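You operate a simulated robot arm through the tools that you are given. There is no shell and no other tool. Be economical: measure what you need, move in short steps, check, and stop when the job is done.

Carry out the task below with a simulated two-armed robot. There is one attempt and no reset: what you move stays moved.

TASK
Pick up the yellow tin with one hand, pass it to the other hand and put it on the top of the white counter. Set down upright: yellow tin.

It is judged by the outcome, as a careful person would: the job done as asked, and still so three seconds after it is handed in. It fails if anything else is knocked over, pushed out of place, dropped, spilled or broken.

THE ROBOT
Two 7-joint arms with two-finger parallel grippers on one trunk, on a base that drives. Base frame: it is fixed to the floor where the robot stands at the start and does not move with it; the origin is under the middle of the robot, x ahead of it, y to its left, z up. Units: mm, rad, N and s.
The left shoulder is at the start at [50, 165, 1030], the right one opposite. Each reaches about 801 mm from its shoulder. Places, roughly: top of the white counter [1000, 4500, 400]. Payload 3.91 kg a hand.
The tool frame of a hand sits at the grasp point between the pads (the TCP): z along the fingers, y along the line on which they close. The tips reach 30 mm beyond it. The gripper opens to 110 mm. The fingers are 20 mm wide and 10 mm thick; the gripper's body (48 by 112 mm) begins 55 mm behind the TCP.
Orientation is told as [roll, pitch, yaw] about the base's x, y, z axes, in that order, counted from this pose: with the fingers straight down and closing along the base's y, the tool's x points along the base's -x, its y along +y and its z along -z.

THE INTERFACE
- The arms move only by the tool send_rows. It takes "left_plan", "right_plan" or both (then of equal length, played together; a hand with none holds still); each is a list of rows, each a list of 3 entries, a list of its own where there are three numbers: the turn, a rotation vector about the tool's x, y, z in units of 180 degrees (1.0 is 180 degrees), then the shift along the tool's x, y, z in units of 300 mm (1.0 is 300 mm), then the opening, from 0 (shut) to 1 (fully open). In form: [[[rx, ry, rz], [x, y, z], gripper], ...]. A call has 1 to 12 rows; each row is the pose to reach, as a shift and turn from the pose commanded when the call began, along the tool's axes at that moment. A call with a number of a shift or a turn outside -1 to 1 is refused whole. Each row takes 0.2 s and may step no farther than 50 mm and 0.15 rad from the row before; otherwise, or with a gripper value out of range, the whole call is refused. A pose out of reach is approached as far as the arm can. The call stops where the force on the tool passes 40 N (or 10 N more than at its start, if that is more) or the arm is blocked; 0.2 s more then pass. The fingers move at their own pace (about 45 mm/s each) and stop on an object; they squeeze with about 43 N. The grip force told is the motor's: it shows also when the fingers shut on nothing. Time passes only in rows, and 0.2 s behind the last, so rows that repeat a pose let the fingers close. It gives the time, the measured TCP pose, the force on the tool (base axes), the opening and the grip force at its end, in the units of the frame above (readings bear some noise), with the torque about the TCP (base axes, N m) and any sound that the robot's microphone picked up.
- Cameras (640 x 400 px; columns grow to the right, rows downward): "scene" is now at [107.2, 31.3, 1243.3]; the picture's right is [0.26, -0.96, 0.00], its down [-0.14, -0.04, -0.99] and it looks along [0.95, 0.26, -0.15] (base axes); focal length 250 px, centre (320, 200). "left" rides on the left gripper at [72, -17, -103] in its tool frame; the picture's right is [0.23, 0.97, 0.00], its down [-0.76, 0.18, -0.62] and it looks along [-0.61, 0.14, 0.78] (tool axes); focal length 222 px, centre (320, 200). "right" rides on the right gripper at [73, 17, -103] in its tool frame; the picture's right is [-0.23, 0.97, 0.00], its down [-0.76, -0.18, -0.62] and it looks along [-0.61, -0.14, 0.78] (tool axes); focal length 222 px, centre (320, 200). There is no depth. A picture from a camera that has moved, and an enlarged one, comes with that camera's place and axes in the base frame and with its lens. The place of the scene camera against the robot may be out by one fixed shift of up to 18 mm in any direction.
- get_image(camera): a new picture of that camera. No time passes.
- raise_lower(by): slides the trunk up (or, below 0, down) by that many mm; the arms and the scene camera ride with it, the base frame stays. It gives what a move gives, with no picture.
- steer(legs): drives the robot by 1 to 6 legs, each [ahead, left, turn to the left] in mm, mm and rad, along the robot's own axes; the way and the turn of a leg run together, so that a leg with both is an arc; at most 1500 mm and 3.142 rad a leg. The arms and the cameras ride along, it lands a little off, and it stops where it bumps. It gives what a move gives.
- head_to(pan, tilt): turns the head with the scene camera to pan (to the left, within 1.396 rad either way) and tilt (down, from -0.506 to 1.204), counted from straight ahead of the robot. It gives what a move gives.
- close_up(camera, box): a new picture of the part [left, top, right, bottom] of that camera's present view, enlarged. No time passes.
- job_done(): hands the job in; it is judged then, once.

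Go step by step. Nothing tells you exact positions but the pictures and the camera data: compare them with the known pose of the tool, close in by small moves and look again before you grip or let go. The budget is 120 turns and 108 pictures, counting those below and the enlarged ones. Unless the task says otherwise, let go and move clear before handing in, and close with one line.

The tools are called after "Emit:" as name(argument=value, ...) on one line, values as JSON. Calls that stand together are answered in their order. send_rows: Moves the arms, as the interface text tells. Its arguments: {"type":"object","properties":{"left_plan":{"type":"array"},"right_plan":{"type":"array"}},"required":[]} The other tools are called the same way: raise_lower (by) slides the trunk up or down; steer (legs) drives the base; head_to (pan, tilt) turns the head that bears the scene camera; get_image (camera) takes a picture; close_up (camera, box) takes an enlarged picture of a part of a camera's view; job_done () hands the job in.

At the start:

```text
time: 0.0
left_ee_pos: [349.3, 226.1, 1000.6]
left_tool_rot: [-0.001, 0.0, 0.0]
left_contact_force: [0.1, 0.7, 0.2]
left_torque: [-0.03, -0.01, -0.01]
left_opening: 109.9
left_grasp_force: 0.0
right_ee_pos: [407.0, -93.8, 1149.8]
right_tool_rot: [-0.001, 0.001, -0.003]
right_contact_force: [0.1, 0.4, -0.4]
right_torque: [0.01, 0.01, 0.01]
right_opening: 110.2
right_grasp_force: 0.2
trunk travel left (down, up): [-250.0, 253.0]
robot x, y, heading: [0.2, 0.0, -0.001]
head pan, tilt: [0.265, 0.148]
```

scene: 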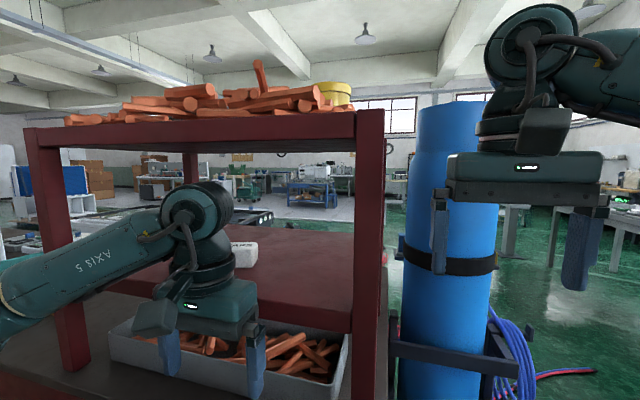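
right: 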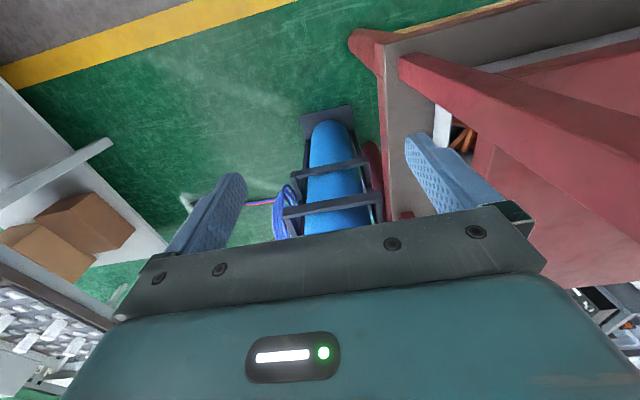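
left: 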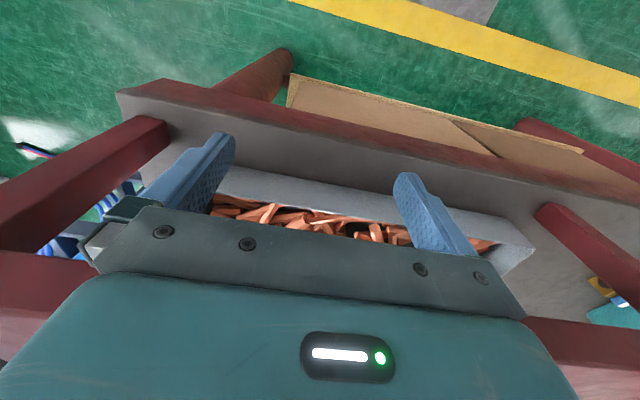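

The yellow tin seems to sit on the rack's top shelf, behind the orange sticks at the right end. I'll take a closer look, then raise the trunk for a better view.

Emit:
close_up(camera="scene", box=[220, 50, 420, 175])

Emit:
raise_lower(by=250)

Emit:
get_image(camera="scene")

```text
3.20 times, centred on (320, 112) of scene
camera zoom: at [107.2, 31.3, 1243.3], right [0.26, -0.96, 0.0], down [-0.14, -0.04, -0.99], along [0.95, 0.26, -0.15], focal length 800 px, centre (320, 480)
```

zoom: 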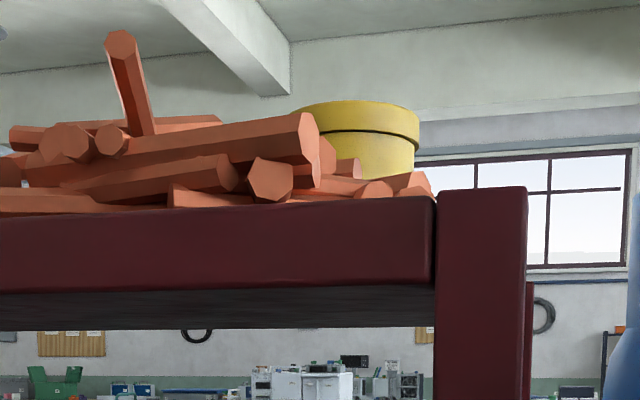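

```text
time: 2.6
left_ee_pos: [349.6, 225.8, 1251.1]
left_tool_rot: [0.0, 0.0, -0.001]
left_contact_force: [0.0, 0.2, 0.8]
left_torque: [0.0, -0.02, -0.02]
left_opening: 110.0
left_grasp_force: 0.0
right_ee_pos: [405.0, -93.2, 1399.5]
right_tool_rot: [-0.002, -0.001, -0.002]
right_contact_force: [0.4, -0.3, 0.5]
right_torque: [-0.03, 0.0, 0.02]
right_opening: 109.9
right_grasp_force: 0.1
trunk travel left (down, up): [-500.0, 3.0]
robot x, y, heading: [-2.3, 3.2, 0.001]
head pan, tilt: [0.265, 0.148]
```

```text
103 pictures are left
camera scene: at [107.2, 31.3, 1493.2], right [0.26, -0.96, 0.0], down [-0.14, -0.04, -0.99], along [0.95, 0.26, -0.15], focal length 250 px, centre (320, 200)
```

scene: 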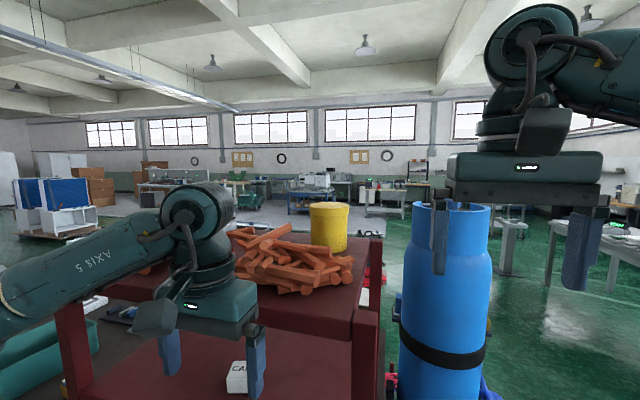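

From up here the whole tin is visible. I'll zoom in to triangulate it between the two heights.

Emit:
close_up(camera="scene", box=[220, 180, 420, 305])

Emit:
head_to(pan=1.3, tilt=0.25)

Emit:
get_image(camera="scene")

```text
3.20 times, centred on (320, 242) of scene
camera zoom: at [107.2, 31.3, 1493.2], right [0.26, -0.96, 0.0], down [-0.14, -0.04, -0.99], along [0.95, 0.26, -0.15], focal length 800 px, centre (320, 64)
```

zoom: 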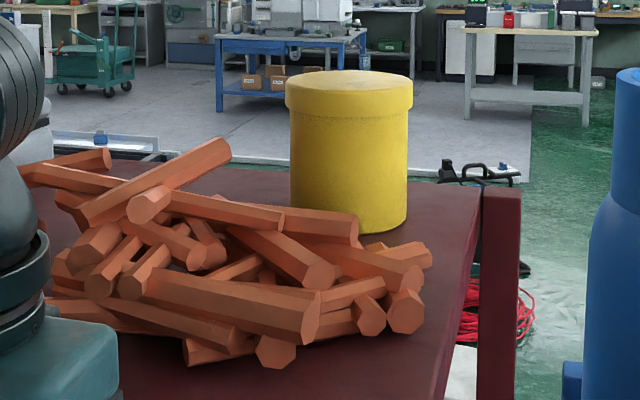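

```text
time: 3.9
left_ee_pos: [350.2, 225.6, 1249.7]
left_tool_rot: [-0.001, 0.001, 0.0]
left_contact_force: [0.6, -0.3, 0.3]
left_torque: [0.01, -0.03, 0.02]
left_opening: 110.1
left_grasp_force: 0.0
right_ee_pos: [405.2, -93.5, 1400.2]
right_tool_rot: [0.0, 0.002, -0.002]
right_contact_force: [-0.3, 0.3, -0.2]
right_torque: [-0.06, 0.01, 0.02]
right_opening: 110.1
right_grasp_force: 0.1
trunk travel left (down, up): [-500.0, 3.0]
robot x, y, heading: [-4.2, -1.8, 0.0]
head pan, tilt: [1.3, 0.25]
```

```text
101 pictures are left
camera scene: at [42.7, 97.0, 1483.8], right [0.96, -0.27, 0.0], down [-0.07, -0.24, -0.97], along [0.26, 0.93, -0.25], focal length 250 px, centre (320, 200)
```

scene: 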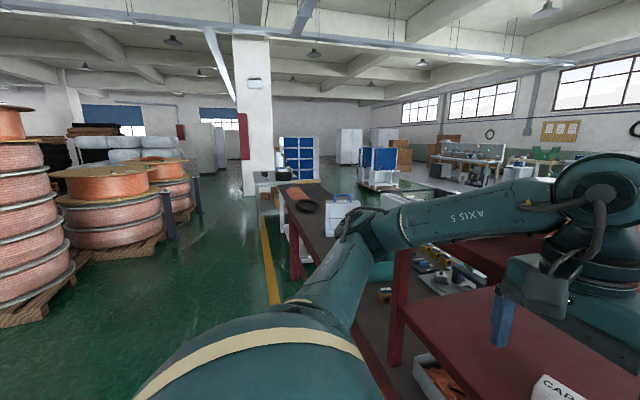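

The tin's top centre comes out at about (623, 148, 1397), some 88 mm across and 90 mm tall. I'll lift the left hand above shelf height and look from its wrist camera.

Emit:
send_rows(left_plan=[[[0, 0, 0], [0, 0, -0.16], 1], [[0, 0, 0], [0, 0, -0.32], 1], [[0, 0, 0], [0, 0, -0.48], 1], [[0, 0, 0], [0, 0, -0.64], 1], [[0, 0, 0], [0, 0, -0.8], 1], [[0, 0, 0], [-0.13, -0.06, -0.86], 1], [[0, 0, 0], [-0.26, -0.12, -0.86], 1], [[0, 0, 0], [-0.39, -0.18, -0.86], 1], [[0, 0, 0], [-0.45, -0.26, -0.86], 1]])

Emit:
get_image(camera="left")

Emit:
head_to(pan=0.265, tilt=0.148)

Emit:
get_image(camera="scene")

```text
time: 5.9
left_ee_pos: [476.0, 149.4, 1491.3]
left_tool_rot: [0.001, -0.002, 0.0]
left_contact_force: [0.1, 0.5, 0.4]
left_torque: [0.04, -0.04, 0.0]
left_opening: 110.0
left_grasp_force: 0.1
left hand out of reach, approached as far as the arm can: row 8, 9
right_ee_pos: [406.1, -93.9, 1399.5]
right_tool_rot: [0.0, 0.0, -0.002]
right_contact_force: [0.1, 0.8, -0.9]
right_torque: [0.0, -0.03, 0.0]
right_opening: 110.4
right_grasp_force: 0.0
trunk travel left (down, up): [-500.0, 3.0]
robot x, y, heading: [1.2, 3.5, -0.003]
head pan, tilt: [1.3, 0.25]
```

```text
100 pictures are left
camera left: at [403.3, 133.1, 1596.0], right [-0.23, 0.97, 0.0], down [0.76, 0.18, 0.62], along [0.61, 0.14, -0.78], focal length 222 px, centre (320, 200)
```

left: 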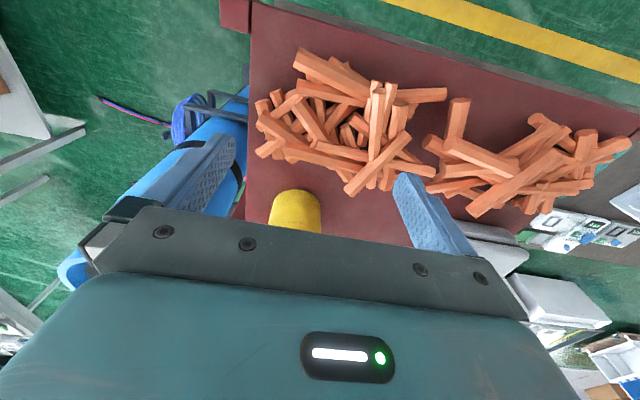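

```text
time: 7.2
left_ee_pos: [475.1, 150.3, 1492.5]
left_tool_rot: [0.002, -0.001, 0.0]
left_contact_force: [-1.2, 0.7, -0.1]
left_torque: [0.0, 0.04, 0.0]
left_opening: 109.8
left_grasp_force: 0.0
right_ee_pos: [405.8, -93.3, 1400.4]
right_tool_rot: [0.001, 0.0, -0.002]
right_contact_force: [-0.2, 1.1, 0.3]
right_torque: [0.0, -0.01, -0.01]
right_opening: 110.1
right_grasp_force: 0.1
trunk travel left (down, up): [-500.0, 3.0]
robot x, y, heading: [0.1, -0.5, 0.0]
head pan, tilt: [0.265, 0.148]
```

```text
99 pictures are left
camera scene: at [107.2, 31.4, 1493.2], right [0.26, -0.96, 0.0], down [-0.14, -0.04, -0.99], along [0.95, 0.26, -0.15], focal length 250 px, centre (320, 200)
```

scene: 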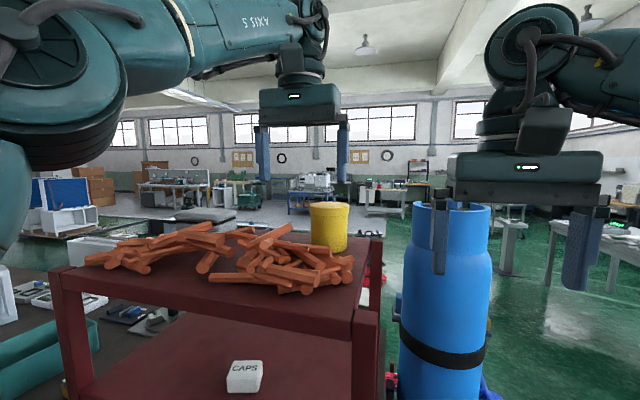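

The left hand nearly runs out of reach pointing straight down, so I'll tilt the fingers forward about 30°. I'll stop short of the tin on the approach line and check with the wrist camera.

Emit:
send_rows(left_plan=[[[0, -0.042, 0], [0, 0, 0.05], 1], [[0, -0.084, 0], [-0.05, 0, 0.08], 1], [[0, -0.126, 0], [-0.1, 0, 0.1], 1], [[0, -0.1667, 0], [-0.16, 0, 0.1], 1], [[0, -0.1667, 0], [-0.16, 0, 0.1], 1]])

Emit:
get_image(camera="left")

Emit:
get_image(camera="scene")

```text
time: 8.4
left_ee_pos: [522.4, 148.5, 1462.2]
left_tool_rot: [-0.001, -0.526, 0.0]
left_contact_force: [0.2, 0.8, 0.3]
left_torque: [-0.01, 0.01, 0.01]
left_opening: 110.0
left_grasp_force: 0.0
right_ee_pos: [405.3, -94.1, 1400.4]
right_tool_rot: [0.001, 0.0, -0.002]
right_contact_force: [-0.1, -0.8, 0.3]
right_torque: [0.0, 0.02, -0.01]
right_opening: 109.9
right_grasp_force: 0.0
trunk travel left (down, up): [-500.0, 3.0]
robot x, y, heading: [1.2, 1.0, -0.003]
head pan, tilt: [0.265, 0.148]
```

```text
98 pictures are left
camera left: at [408.1, 132.0, 1517.0], right [-0.2, 0.97, -0.11], down [0.35, 0.18, 0.92], along [0.92, 0.14, -0.37], focal length 222 px, centre (320, 200)
```

left: 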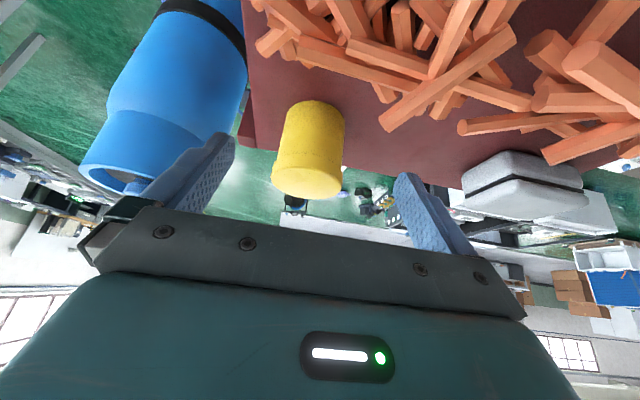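

```text
97 pictures are left
camera scene: at [106.9, 31.1, 1493.3], right [0.26, -0.96, 0.0], down [-0.14, -0.04, -0.99], along [0.95, 0.26, -0.15], focal length 250 px, centre (320, 200)
```

scene: 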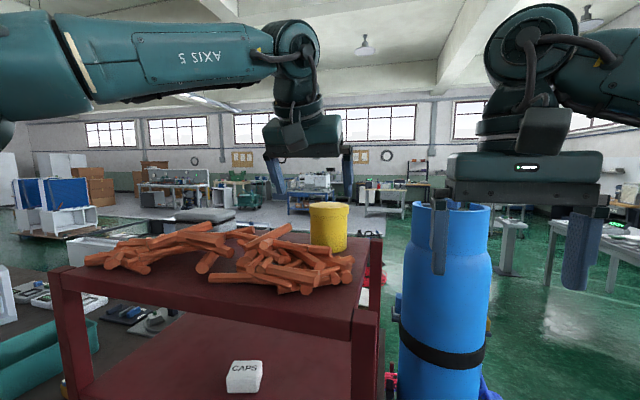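

Emit:
close_up(camera="left", box=[220, 80, 400, 220])

Emit:
close_up(camera="scene", box=[240, 120, 400, 270])

```text
2.86 times, centred on (310, 150) of left
camera zoom: at [408.1, 132.0, 1517.0], right [-0.2, 0.97, -0.11], down [0.35, 0.18, 0.92], along [0.92, 0.14, -0.37], focal length 635 px, centre (349, 343)
```

zoom: 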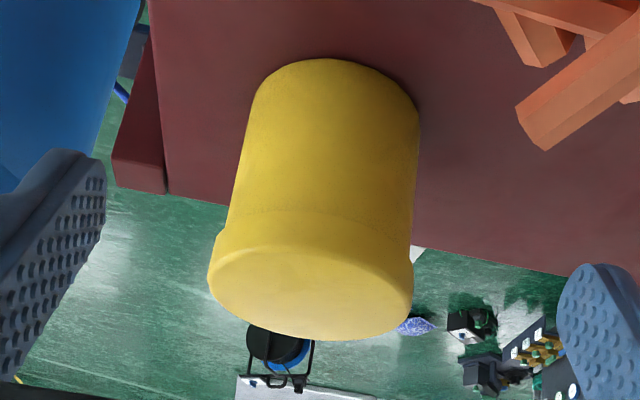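

```text
2.67 times, centred on (320, 195) of scene
camera zoom: at [106.9, 31.1, 1493.3], right [0.26, -0.96, 0.0], down [-0.14, -0.04, -0.99], along [0.95, 0.26, -0.15], focal length 667 px, centre (320, 213)
```

zoom: 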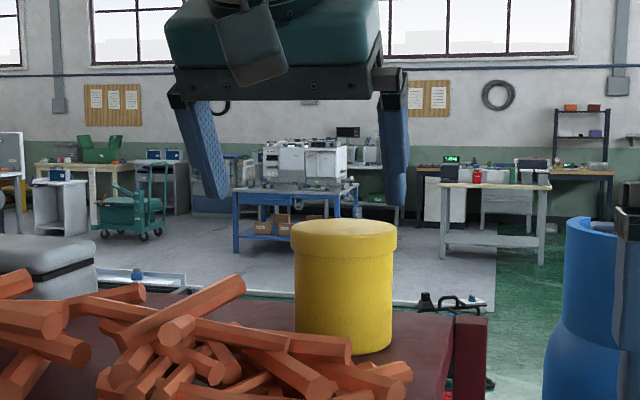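

The fixes from both cameras agree roughly: tin axis near (645, 147), top about 1396. I'll advance to just above it, with the fingers straddling it, and check.

Emit:
send_rows(left_plan=[[[0, 0, 0], [-0.12, 0, 0], 1], [[0, 0, 0], [-0.215, 0, 0.03], 1], [[0, 0, 0], [-0.215, 0, 0.13], 1], [[0, 0, 0], [-0.215, 0, 0.2], 1], [[0, 0, 0], [-0.215, 0, 0.2], 1]])

Emit:
get_image(camera="left")

Emit:
close_up(camera="scene", box=[240, 120, 400, 270])

```text
time: 9.6
left_ee_pos: [611.5, 149.7, 1442.1]
left_tool_rot: [0.001, -0.524, 0.0]
left_contact_force: [0.3, 0.1, -0.3]
left_torque: [-0.01, 0.03, 0.02]
left_opening: 109.9
left_grasp_force: 0.0
right_ee_pos: [405.6, -94.2, 1400.2]
right_tool_rot: [-0.002, 0.0, -0.002]
right_contact_force: [-0.4, -1.0, 0.6]
right_torque: [0.0, 0.0, 0.0]
right_opening: 110.1
right_grasp_force: 0.2
trunk travel left (down, up): [-500.0, 3.0]
robot x, y, heading: [-1.1, 2.1, 0.002]
head pan, tilt: [0.265, 0.148]
```

```text
94 pictures are left
camera left: at [498.5, 133.8, 1495.4], right [-0.2, 0.97, -0.11], down [0.35, 0.18, 0.92], along [0.92, 0.14, -0.37], focal length 222 px, centre (320, 200)
```

left: 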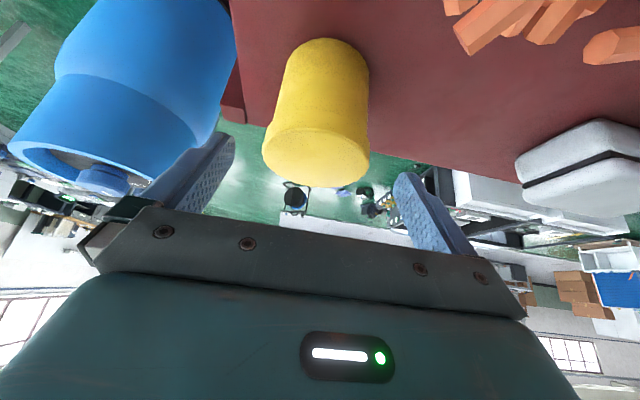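

```text
2.67 times, centred on (320, 195) of scene
camera zoom: at [106.7, 31.3, 1493.3], right [0.26, -0.96, 0.0], down [-0.14, -0.04, -0.99], along [0.95, 0.26, -0.15], focal length 667 px, centre (320, 213)
```

zoom: 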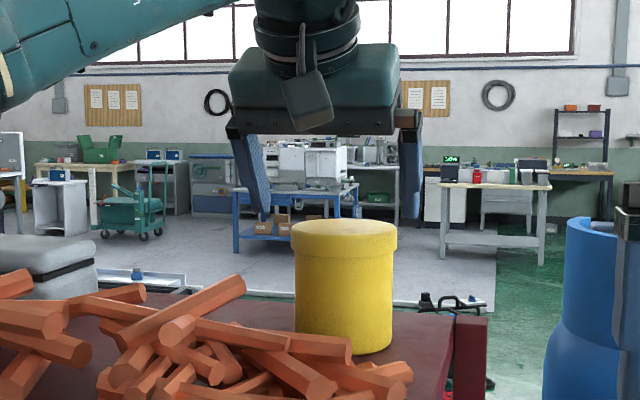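

The tin's axis is about (645, 149), centred between the fingers. I'll go in 60 mm along the fingers, close on the lid and let the grip settle.

Emit:
send_rows(left_plan=[[[0, 0, 0], [0, 0, 0.1], 1], [[0, 0, 0], [0, 0, 0.2], 1], [[0, 0, 0], [0, 0, 0.2], 1], [[0, 0, 0], [0, 0, 0.2], 0.8], [[0, 0, 0], [0, 0, 0.2], 0.7], [[0, 0, 0], [0, 0, 0.2], 0.5], [[0, 0, 0], [0, 0, 0.2], 0.5], [[0, 0, 0], [0, 0, 0.2], 0.5]])

Emit:
get_image(camera="left")

Emit:
close_up(camera="scene", box=[240, 120, 400, 270])

```text
time: 11.4
left_ee_pos: [642.1, 152.0, 1389.4]
left_tool_rot: [-0.002, -0.524, 0.0]
left_contact_force: [0.4, -1.3, 0.9]
left_torque: [-0.13, -0.09, -0.05]
left_opening: 84.9
left_grasp_force: 42.7
right_ee_pos: [406.6, -93.2, 1400.9]
right_tool_rot: [0.001, 0.001, -0.003]
right_contact_force: [0.4, -0.2, -0.1]
right_torque: [0.03, 0.02, 0.02]
right_opening: 110.1
right_grasp_force: 0.0
trunk travel left (down, up): [-500.0, 3.0]
robot x, y, heading: [1.0, 0.6, 0.002]
head pan, tilt: [0.265, 0.148]
```

```text
92 pictures are left
camera left: at [527.9, 135.2, 1442.9], right [-0.2, 0.97, -0.11], down [0.35, 0.18, 0.92], along [0.92, 0.14, -0.37], focal length 222 px, centre (320, 200)
```

left: 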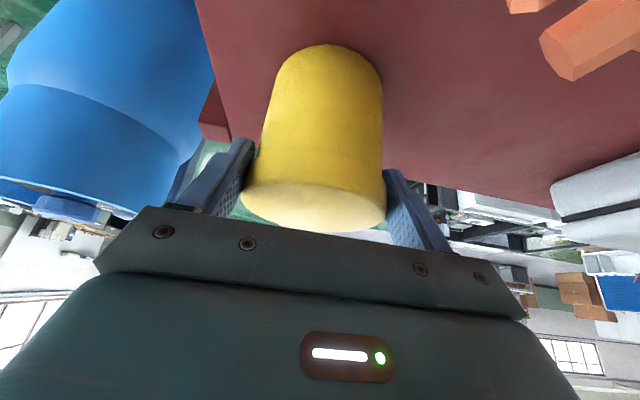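

```text
2.67 times, centred on (320, 195) of scene
camera zoom: at [107.3, 31.2, 1493.2], right [0.26, -0.96, 0.0], down [-0.14, -0.04, -0.99], along [0.95, 0.26, -0.15], focal length 667 px, centre (320, 213)
```

zoom: 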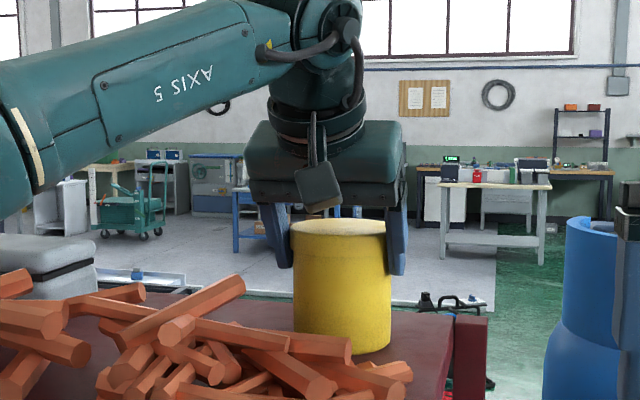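

The lid is held at 85 mm with full grip force. I'll lift slightly straight up, then up and back along the hand axis.

Emit:
send_rows(left_plan=[[[0, 0, 0], [-0.02, 0, -0.035], 0.5], [[0, 0, 0], [-0.042, 0, -0.072], 0.5], [[0, 0, 0], [-0.06, 0, -0.12], 0.5], [[0, 0, 0], [-0.06, 0, -0.22], 0.5], [[0, 0, 0], [-0.06, 0, -0.32], 0.5], [[0, 0, 0], [-0.06, 0, -0.42], 0.5], [[0, 0, 0], [-0.06, 0, -0.42], 0.5]])

Emit:
get_image(camera="left")

Emit:
get_image(camera="scene")

```text
time: 13.0
left_ee_pos: [591.3, 148.3, 1508.4]
left_tool_rot: [0.001, -0.521, -0.001]
left_contact_force: [0.2, 0.2, -4.2]
left_torque: [-0.04, 0.06, 0.03]
left_opening: 84.9
left_grasp_force: 42.9
right_ee_pos: [407.5, -93.9, 1400.9]
right_tool_rot: [-0.001, 0.0, -0.003]
right_contact_force: [0.3, -0.6, 0.1]
right_torque: [-0.05, 0.0, 0.06]
right_opening: 109.9
right_grasp_force: 0.0
trunk travel left (down, up): [-500.0, 3.0]
robot x, y, heading: [0.4, -0.8, 0.002]
head pan, tilt: [0.265, 0.148]
```

```text
90 pictures are left
camera left: at [478.8, 132.0, 1562.6], right [-0.2, 0.97, -0.11], down [0.35, 0.18, 0.92], along [0.92, 0.14, -0.38], focal length 222 px, centre (320, 200)
```

left: 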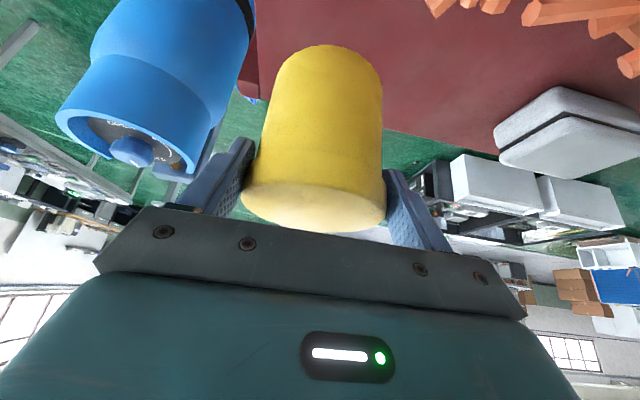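

```text
89 pictures are left
camera scene: at [108.2, 31.6, 1493.1], right [0.26, -0.96, 0.0], down [-0.14, -0.04, -0.99], along [0.95, 0.26, -0.15], focal length 250 px, centre (320, 200)
```

scene: 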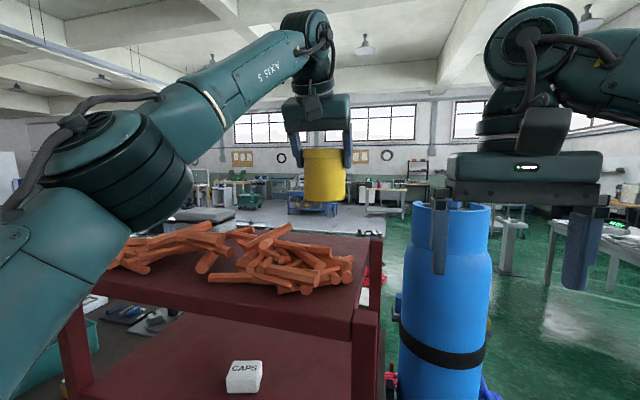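

The tin is lifted cleanly, about 0.4 kg. Before backing off I'll look to the right and left sides to be sure the floor is free.

Emit:
head_to(pan=-1.39, tilt=0.4)

Emit:
get_image(camera="scene")

Emit:
head_to(pan=1.39, tilt=0.4)

Emit:
get_image(camera="scene")

Emit:
close_up(camera="scene", box=[220, 80, 480, 240])

```text
time: 14.7
left_ee_pos: [592.2, 148.6, 1508.4]
left_tool_rot: [0.001, -0.523, 0.001]
left_contact_force: [-0.5, 0.3, -3.2]
left_torque: [0.02, 0.06, 0.02]
left_opening: 84.9
left_grasp_force: 43.2
right_ee_pos: [406.9, -93.4, 1398.9]
right_tool_rot: [0.003, 0.0, -0.002]
right_contact_force: [0.2, 0.7, 1.0]
right_torque: [-0.02, -0.01, -0.02]
right_opening: 110.2
right_grasp_force: 0.1
trunk travel left (down, up): [-500.0, 3.0]
robot x, y, heading: [0.9, 3.1, 0.002]
head pan, tilt: [-1.389, 0.4]
```

```text
88 pictures are left
camera scene: at [34.9, -84.0, 1469.8], right [-0.98, -0.18, 0.0], down [-0.07, 0.38, -0.92], along [0.17, -0.91, -0.39], focal length 250 px, centre (320, 200)
```

scene: 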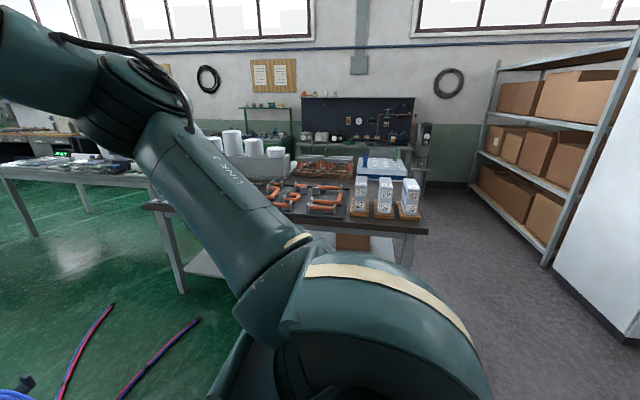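

```text
time: 17.1
left_ee_pos: [592.9, 148.2, 1508.8]
left_tool_rot: [0.001, -0.522, -0.001]
left_contact_force: [-0.6, -0.1, -3.2]
left_torque: [0.0, 0.04, 0.0]
left_opening: 85.0
left_grasp_force: 42.5
right_ee_pos: [406.6, -93.1, 1400.7]
right_tool_rot: [-0.001, 0.0, -0.002]
right_contact_force: [0.5, 1.1, -0.2]
right_torque: [0.02, 0.01, -0.01]
right_opening: 110.2
right_grasp_force: 0.0
trunk travel left (down, up): [-500.0, 3.0]
robot x, y, heading: [-0.6, 0.5, 0.002]
head pan, tilt: [1.389, 0.4]
```

```text
87 pictures are left
camera scene: at [34.9, 98.2, 1469.8], right [0.98, -0.18, 0.0], down [-0.07, -0.38, -0.92], along [0.17, 0.91, -0.39], focal length 250 px, centre (320, 200)
```

scene: 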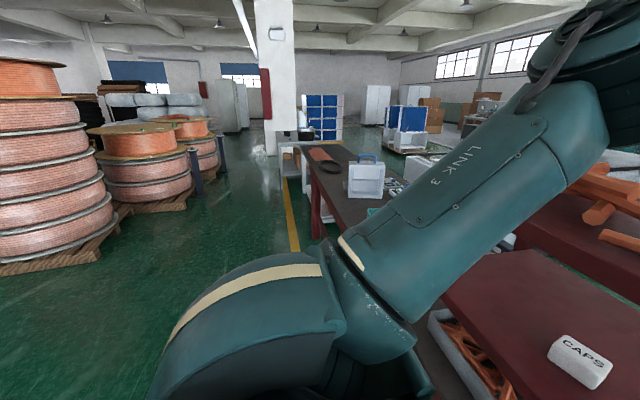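

```text
2.46 times, centred on (350, 160) of scene
camera zoom: at [34.9, 98.2, 1469.8], right [0.98, -0.18, 0.0], down [-0.07, -0.38, -0.92], along [0.17, 0.91, -0.39], focal length 616 px, centre (246, 298)
```

zoom: 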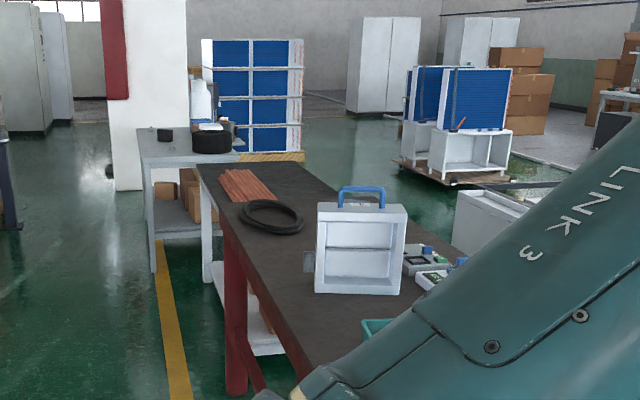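

The white counter is hidden behind the long red-legged table, and the corridor on my left looks free. I'll back away from the rack first, then do the handover in free space.

Emit:
steer(legs=[[-450, 0, 0]])

Emit:
head_to(pan=0.1, tilt=0.15)

Emit:
get_image(camera="scene")

```text
time: 19.9
left_ee_pos: [132.7, 146.7, 1508.2]
left_tool_rot: [-0.001, -0.524, -0.005]
left_contact_force: [-0.6, -0.2, -4.8]
left_torque: [0.0, 0.05, 0.04]
left_opening: 85.0
left_grasp_force: 43.1
right_ee_pos: [-55.1, -94.9, 1399.1]
right_tool_rot: [0.001, 0.001, -0.007]
right_contact_force: [-0.3, 0.0, 0.5]
right_torque: [-0.01, -0.03, -0.02]
right_opening: 109.8
right_grasp_force: 0.1
trunk travel left (down, up): [-500.0, 3.0]
robot x, y, heading: [-460.2, -1.0, -0.004]
head pan, tilt: [1.389, 0.4]
```

```text
time: 21.3
left_ee_pos: [132.1, 145.7, 1509.2]
left_tool_rot: [0.0, -0.524, -0.005]
left_contact_force: [0.8, 0.0, -3.6]
left_torque: [0.01, 0.03, -0.03]
left_opening: 84.7
left_grasp_force: 42.9
right_ee_pos: [-54.6, -95.1, 1399.0]
right_tool_rot: [0.0, -0.001, -0.007]
right_contact_force: [-0.1, -0.6, -0.5]
right_torque: [-0.05, -0.01, -0.01]
right_opening: 110.0
right_grasp_force: 0.1
trunk travel left (down, up): [-500.0, 3.0]
robot x, y, heading: [-460.2, 4.5, -0.008]
head pan, tilt: [0.099, 0.15]
```

```text
85 pictures are left
camera scene: at [-350.1, 16.9, 1493.0], right [0.1, -1.0, 0.0], down [-0.15, -0.01, -0.99], along [0.98, 0.09, -0.15], focal length 250 px, centre (320, 200)
```

scene: 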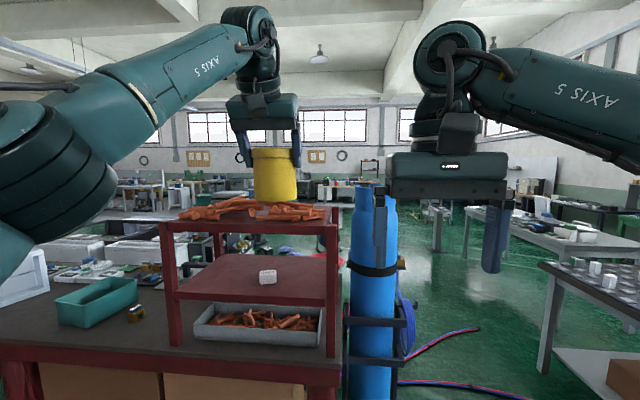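

Backed off. Now I'll swing the left hand so it holds the tin from my left side (yaw −90°), and at the same time move the right hand outwards and turn it so it can come in from the right, below the left fingers.

Emit:
send_rows(left_plan=[[[0.0227, 0, 0.0394], [0.0563, -0.0382, 0.0053], 0.5], [[0.0455, 0, 0.0787], [0.1125, -0.0764, 0.0105], 0.5], [[0.0682, 0, 0.1181], [0.1688, -0.1145, 0.0158], 0.5], [[0.0909, 0, 0.1575], [0.2251, -0.1527, 0.0211], 0.5], [[0.1136, 0, 0.1968], [0.2814, -0.1909, 0.0264], 0.5], [[0.1364, 0, 0.2362], [0.3376, -0.2291, 0.0316], 0.5], [[0.1591, 0, 0.2755], [0.3939, -0.2673, 0.0369], 0.5], [[0.1818, 0, 0.3149], [0.4502, -0.3055, 0.0422], 0.5], [[0.2045, 0, 0.3543], [0.5065, -0.3436, 0.0475], 0.5], [[0.2273, 0, 0.3936], [0.5627, -0.3818, 0.0527], 0.5], [[0.25, 0, 0.433], [0.619, -0.42, 0.058], 0.5], [[0.25, 0, 0.433], [0.619, -0.42, 0.058], 0.5]], right_plan=[[[0, 0, 0.0455], [0.0166, -0.0775, 0], 1], [[0, 0, 0.0909], [0.0333, -0.1551, 0], 1], [[0, 0, 0.1364], [0.0499, -0.2326, 0], 1], [[0, 0, 0.1818], [0.0665, -0.3102, 0], 1], [[0, 0, 0.2273], [0.0832, -0.3877, 0], 1], [[0, 0, 0.2727], [0.0998, -0.4653, 0], 1], [[0, 0, 0.3182], [0.1165, -0.5428, 0], 1], [[0, 0, 0.3636], [0.1331, -0.6204, 0], 1], [[0, 0, 0.4091], [0.1497, -0.6979, 0], 1], [[0, 0, 0.4545], [0.1664, -0.7755, 0], 1], [[0, 0, 0.5], [0.183, -0.853, 0], 1], [[0, 0, 0.5], [0.183, -0.853, 0], 1]])

Emit:
get_image(camera="scene")

```text
time: 23.9
left_ee_pos: [-120.1, 10.1, 1391.2]
left_tool_rot: [0.0, -0.526, -1.573]
left_contact_force: [0.1, 0.9, -3.2]
left_torque: [0.03, 0.0, 0.04]
left_opening: 84.8
left_grasp_force: 43.0
left hand out of reach, approached as far as the arm can: row 6, 7, 8, 9, 10, 11, 12
right_ee_pos: [-109.9, -350.8, 1397.5]
right_tool_rot: [-0.003, 0.0, -1.578]
right_contact_force: [0.9, -0.1, 0.7]
right_torque: [-0.03, 0.0, 0.03]
right_opening: 110.0
right_grasp_force: 0.1
trunk travel left (down, up): [-500.0, 3.0]
robot x, y, heading: [-458.5, 1.1, -0.005]
head pan, tilt: [0.099, 0.15]
```

```text
84 pictures are left
camera scene: at [-349.5, 18.9, 1492.9], right [0.09, -1.0, 0.0], down [-0.15, -0.02, -0.99], along [0.98, 0.09, -0.15], focal length 250 px, centre (320, 200)
```

scene: 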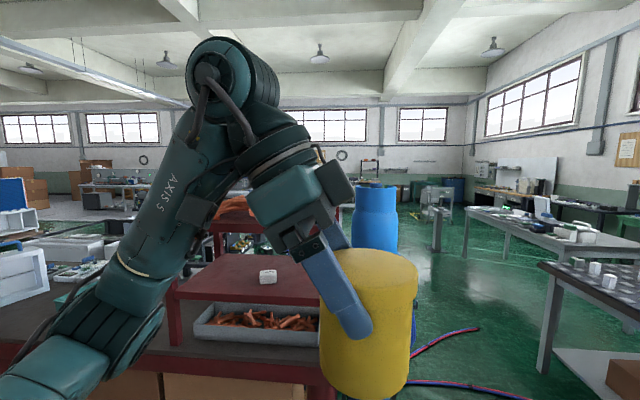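

The left hand holds the tin steady at the new orientation. I'll take a close look to measure where lid, base and finger tips are.

Emit:
close_up(camera="scene", box=[240, 210, 500, 400])

Emit:
get_image(camera="right")

Emit:
get_image(camera="left")

```text
2.11 times, centred on (370, 305) of scene
camera zoom: at [-349.5, 18.9, 1492.9], right [0.09, -1.0, 0.0], down [-0.15, -0.02, -0.99], along [0.98, 0.09, -0.15], focal length 527 px, centre (215, -21)
```

zoom: 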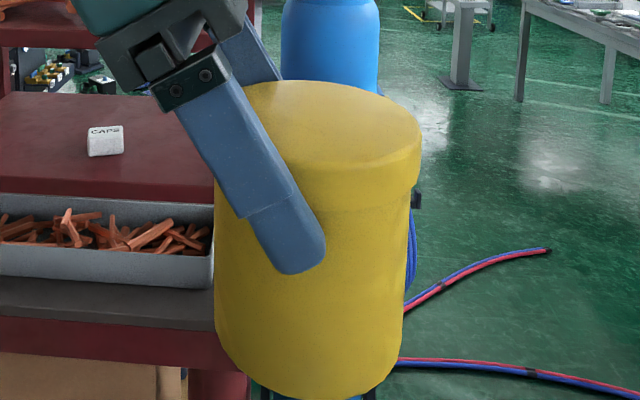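

```text
82 pictures are left
camera right: at [-93.3, -277.1, 1501.9], right [0.97, -0.23, 0.0], down [-0.18, -0.76, 0.62], along [-0.15, -0.61, -0.78], focal length 222 px, centre (320, 200)
```

right: 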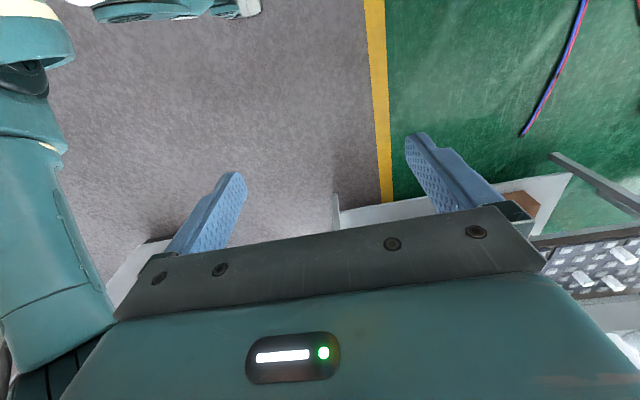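

```text
81 pictures are left
camera left: at [-134.6, 125.2, 1444.9], right [0.97, 0.19, -0.12], down [0.18, -0.35, 0.92], along [0.14, -0.92, -0.37], focal length 222 px, centre (320, 200)
```

left: 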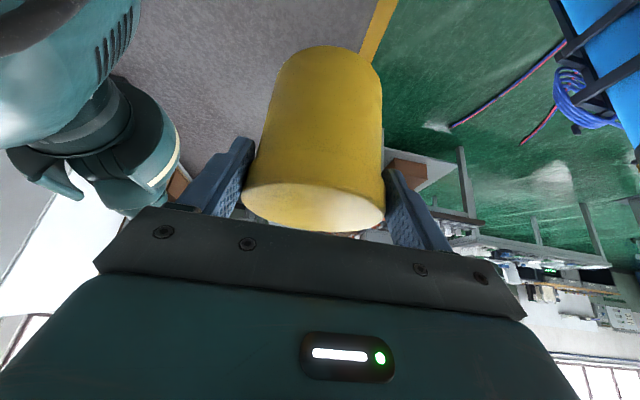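

The tin's axis is near (−120, 3), its base about 1302 and top 1400, body about 81 mm across. The left fingertips reach down to about 1360. I'll tilt the right hand to point at the tin from the right, 20° below horizontal, stopping well short.

Emit:
send_rows(right_plan=[[[0, 0.0432, 0], [0.07, -0.004, 0.007], 1], [[0, 0.0864, 0], [0.14, -0.008, 0.015], 1], [[0, 0.1297, 0], [0.21, -0.011, 0.022], 1], [[0, 0.1729, 0], [0.28, -0.015, 0.03], 1], [[0, 0.2161, 0], [0.35, -0.018, 0.037], 1], [[0, 0.2593, 0], [0.42, -0.022, 0.045], 1], [[0, 0.3026, 0], [0.49, -0.026, 0.052], 1], [[0, 0.3458, 0], [0.56, -0.03, 0.06], 1], [[0, 0.3889, 0], [0.637, -0.033, 0.067], 1], [[0, 0.3889, 0], [0.637, -0.033, 0.067], 1]])

Emit:
get_image(camera="scene")

Emit:
get_image(camera="right")

```text
time: 26.1
left_ee_pos: [-118.7, 7.7, 1391.4]
left_tool_rot: [-0.001, -0.524, -1.572]
left_contact_force: [-0.3, 0.5, -3.7]
left_torque: [0.1, 0.01, -0.02]
left_opening: 84.8
left_grasp_force: 42.5
right_ee_pos: [-119.4, -159.3, 1377.7]
right_tool_rot: [0.0, 1.223, -1.578]
right_contact_force: [-0.5, 0.9, 0.4]
right_torque: [-0.03, 0.01, 0.02]
right_opening: 109.9
right_grasp_force: 0.0
trunk travel left (down, up): [-500.0, 3.0]
robot x, y, heading: [-465.5, 2.5, -0.007]
head pan, tilt: [0.099, 0.15]
```

```text
80 pictures are left
camera scene: at [-350.4, 16.7, 1493.0], right [0.09, -1.0, 0.0], down [-0.15, -0.01, -0.99], along [0.98, 0.09, -0.15], focal length 250 px, centre (320, 200)
```

scene: 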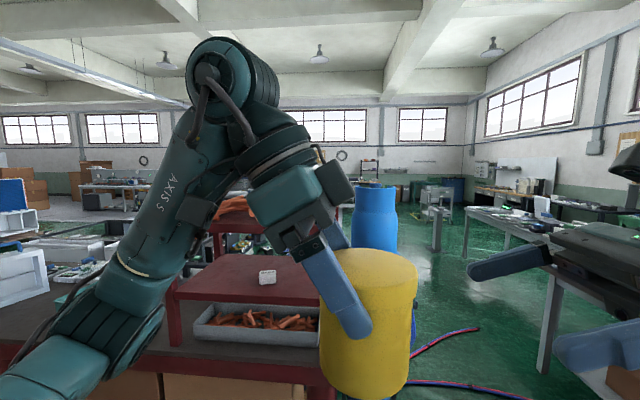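

```text
79 pictures are left
camera right: at [-102.5, -231.4, 1481.2], right [0.97, -0.08, -0.21], down [-0.18, -0.84, -0.5], along [-0.14, 0.53, -0.84], focal length 222 px, centre (320, 200)
```

right: 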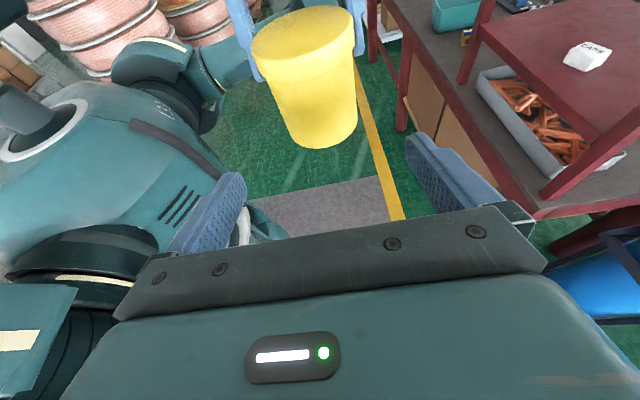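

Emit:
close_up(camera="right", box=[200, 0, 420, 160])

Emit:
close_up(camera="left", box=[200, 30, 440, 250])

```text
2.50 times, centred on (310, 80) of right
camera zoom: at [-102.5, -231.4, 1481.2], right [0.97, -0.08, -0.21], down [-0.18, -0.84, -0.5], along [-0.14, 0.53, -0.84], focal length 555 px, centre (345, 500)
```

zoom: 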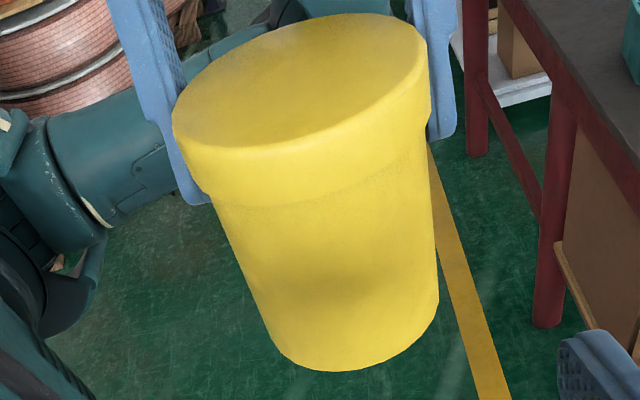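

```text
1.82 times, centred on (320, 140) of left
camera zoom: at [-135.3, 123.2, 1445.5], right [0.97, 0.19, -0.11], down [0.18, -0.35, 0.92], along [0.14, -0.92, -0.37], focal length 404 px, centre (320, 309)
```

zoom: 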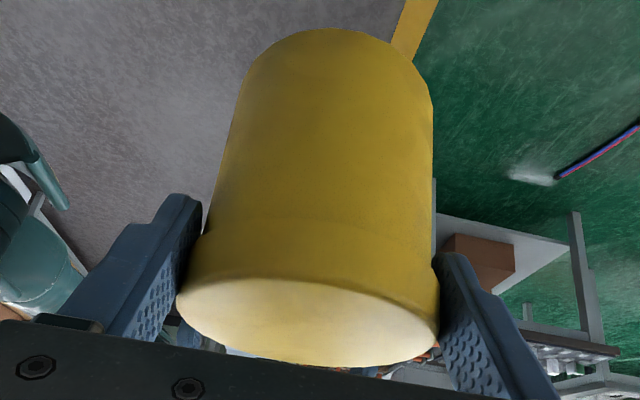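

The estimates settle on tin axis y ≈ −5 and base z ≈ 1297. I'll advance the right hand part way along its axis and check clearance to the left fingertips.

Emit:
send_rows(right_plan=[[[0, 0, 0], [0.015, 0, 0.13], 1], [[0, 0, 0], [0.015, 0, 0.26], 1], [[0, 0, 0], [0.015, 0, 0.33], 1], [[0, 0, 0], [0.015, 0, 0.33], 1]])

Emit:
get_image(camera="right")

Emit:
close_up(camera="scene", box=[240, 210, 540, 400])

```text
time: 27.1
left_ee_pos: [-118.8, 7.8, 1390.3]
left_tool_rot: [-0.002, -0.523, -1.573]
left_contact_force: [0.2, 0.4, -3.3]
left_torque: [0.07, -0.01, -0.02]
left_opening: 84.7
left_grasp_force: 42.7
right_ee_pos: [-120.6, -64.9, 1350.6]
right_tool_rot: [-0.003, 1.224, -1.58]
right_contact_force: [0.2, -0.4, -0.1]
right_torque: [0.01, -0.01, 0.01]
right_opening: 110.2
right_grasp_force: 0.0
trunk travel left (down, up): [-500.0, 3.0]
robot x, y, heading: [-463.2, 1.2, -0.004]
head pan, tilt: [0.099, 0.15]
```

```text
76 pictures are left
camera right: at [-103.7, -136.6, 1454.0], right [0.97, -0.08, -0.21], down [-0.18, -0.84, -0.5], along [-0.14, 0.53, -0.84], focal length 222 px, centre (320, 200)
```

right: 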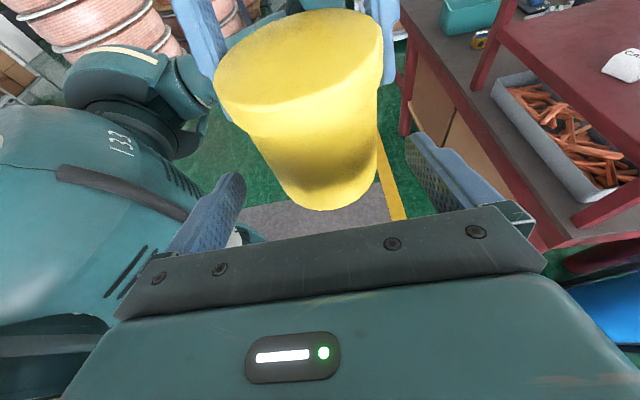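

```text
2.11 times, centred on (390, 305) of scene
camera zoom: at [-350.5, 16.5, 1493.1], right [0.09, -1.0, 0.0], down [-0.15, -0.01, -0.99], along [0.98, 0.09, -0.15], focal length 527 px, centre (173, -21)
```

zoom: 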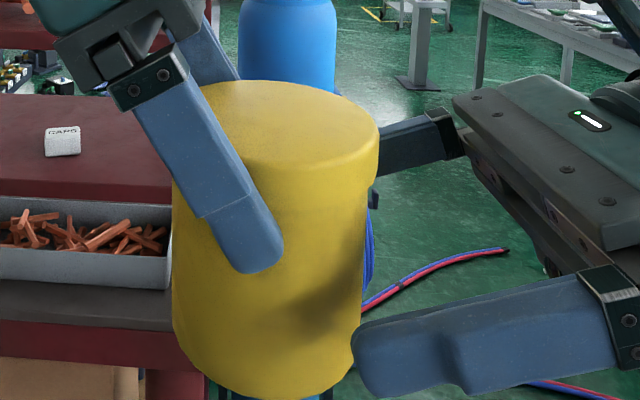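

Clearance looks good: the right fingers will pass about 20 mm below the left fingertips and 15 mm above the tin's base. I'll advance the last 55 mm and close the right hand while the left keeps holding.

Emit:
send_rows(right_plan=[[[0, 0, 0], [0, 0, 0.1], 1], [[0, 0, 0], [0, 0, 0.185], 1], [[0, 0, 0], [0, 0, 0.185], 1]])

Emit:
get_image(camera="right")

Emit:
close_up(camera="scene", box=[240, 210, 540, 400])

```text
time: 27.9
left_ee_pos: [-120.3, 7.9, 1391.8]
left_tool_rot: [0.0, -0.523, -1.574]
left_contact_force: [-0.9, -0.3, -3.6]
left_torque: [0.07, 0.02, 0.0]
left_opening: 84.8
left_grasp_force: 42.8
right_ee_pos: [-119.1, -13.1, 1330.9]
right_tool_rot: [-0.001, 1.222, -1.577]
right_contact_force: [0.0, 0.1, -0.4]
right_torque: [0.01, 0.01, 0.0]
right_opening: 109.8
right_grasp_force: 0.1
trunk travel left (down, up): [-500.0, 3.0]
robot x, y, heading: [-458.9, 2.3, -0.006]
head pan, tilt: [0.099, 0.15]
```

```text
74 pictures are left
camera right: at [-102.6, -83.6, 1434.1], right [0.97, -0.08, -0.21], down [-0.18, -0.84, -0.5], along [-0.14, 0.53, -0.84], focal length 222 px, centre (320, 200)
```

right: 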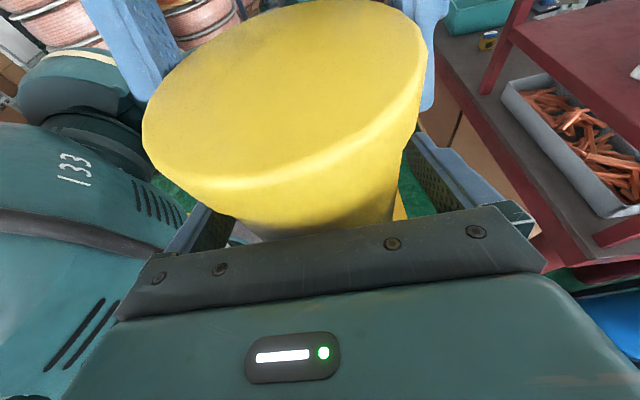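

```text
2.11 times, centred on (390, 305) of scene
camera zoom: at [-350.5, 16.5, 1493.1], right [0.09, -1.0, 0.0], down [-0.15, -0.01, -0.99], along [0.98, 0.09, -0.15], focal length 527 px, centre (173, -21)
```

zoom: 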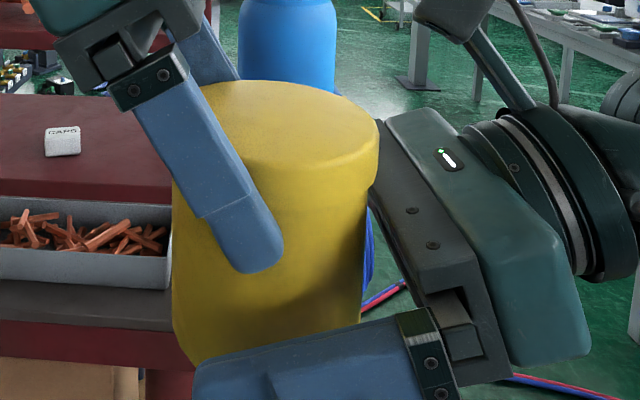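

In position with no contact. Closing the right hand.

Emit:
send_rows(right_plan=[[[0, 0, 0], [0, 0, 0], 0.8], [[0, 0, 0], [0, 0, 0], 0.65], [[0, 0, 0], [0, 0, 0], 0.5], [[0, 0, 0], [0, 0, 0], 0.5], [[0, 0, 0], [0, 0, 0], 0.5], [[0, 0, 0], [0, 0, 0], 0.5]])

Emit:
close_up(camera="scene", box=[240, 210, 540, 400])

```text
time: 29.3
left_ee_pos: [-120.2, 8.4, 1390.5]
left_tool_rot: [-0.002, -0.525, -1.573]
left_contact_force: [1.3, -1.2, -2.6]
left_torque: [0.02, -0.44, 0.06]
left_opening: 84.6
left_grasp_force: 43.2
right_ee_pos: [-119.1, -11.9, 1330.2]
right_tool_rot: [-0.005, 1.22, -1.58]
right_contact_force: [-1.6, 2.5, -1.0]
right_torque: [-0.04, 0.31, 0.01]
right_opening: 85.0
right_grasp_force: 42.7
trunk travel left (down, up): [-500.0, 3.0]
robot x, y, heading: [-459.6, 1.6, -0.004]
head pan, tilt: [0.099, 0.15]
```

```text
2.11 times, centred on (390, 305) of scene
camera zoom: at [-350.3, 16.7, 1493.0], right [0.09, -1.0, 0.0], down [-0.15, -0.01, -0.99], along [0.98, 0.09, -0.15], focal length 527 px, centre (173, -21)
```

zoom: 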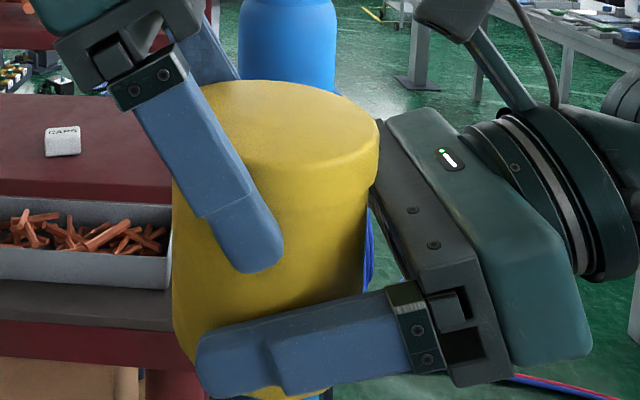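

Both hands hold the tin at 85 mm. Releasing the left hand and drawing it back along its fingers.

Emit:
send_rows(left_plan=[[[0, 0, 0], [0, 0, 0], 0.8], [[0, 0, 0], [0, 0, 0], 1], [[0, 0, 0], [0, 0, 0], 1], [[0, 0, 0], [0, 0, -0.1], 1], [[0, 0, 0], [0, 0, -0.2], 1], [[0, 0, 0], [0, 0, -0.33], 1], [[0, 0, 0], [0, 0, -0.46], 1]])

Emit:
get_image(camera="scene")

Emit:
get_image(camera="right")

```text
time: 30.9
left_ee_pos: [-160.1, 62.0, 1494.4]
left_tool_rot: [-0.003, -0.524, -1.573]
left_contact_force: [-0.9, -0.7, 0.7]
left_torque: [0.03, -0.03, 0.0]
left_opening: 109.9
left_grasp_force: 0.2
left hand out of reach, approached as far as the arm can: row 4, 5, 6, 7
right_ee_pos: [-119.5, -10.9, 1330.7]
right_tool_rot: [0.001, 1.221, -1.574]
right_contact_force: [0.0, 0.2, 0.0]
right_torque: [-0.02, 0.0, 0.0]
right_opening: 85.2
right_grasp_force: 43.3
trunk travel left (down, up): [-500.0, 3.0]
robot x, y, heading: [-456.3, 0.3, -0.008]
head pan, tilt: [0.099, 0.15]
```

```text
71 pictures are left
camera scene: at [-351.0, 17.0, 1493.1], right [0.09, -1.0, 0.0], down [-0.15, -0.01, -0.99], along [0.98, 0.09, -0.15], focal length 250 px, centre (320, 200)
```

scene: 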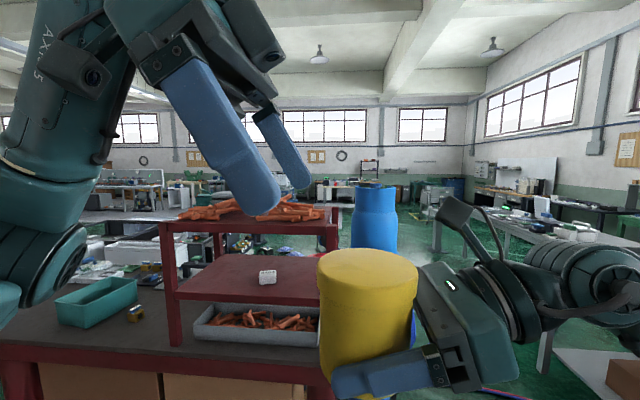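

```text
70 pictures are left
camera right: at [-103.1, -83.3, 1434.4], right [0.97, -0.08, -0.21], down [-0.18, -0.85, -0.5], along [-0.14, 0.53, -0.84], focal length 222 px, centre (320, 200)
```

right: 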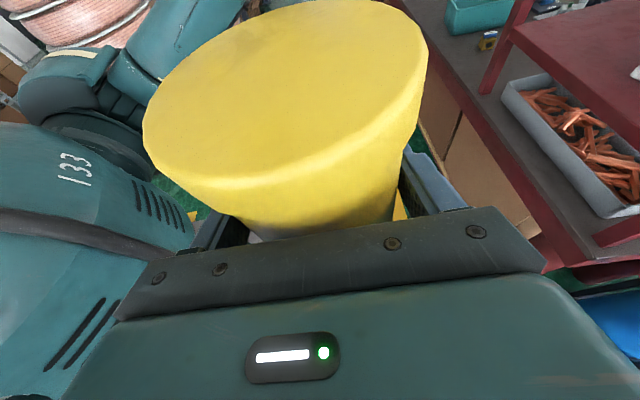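

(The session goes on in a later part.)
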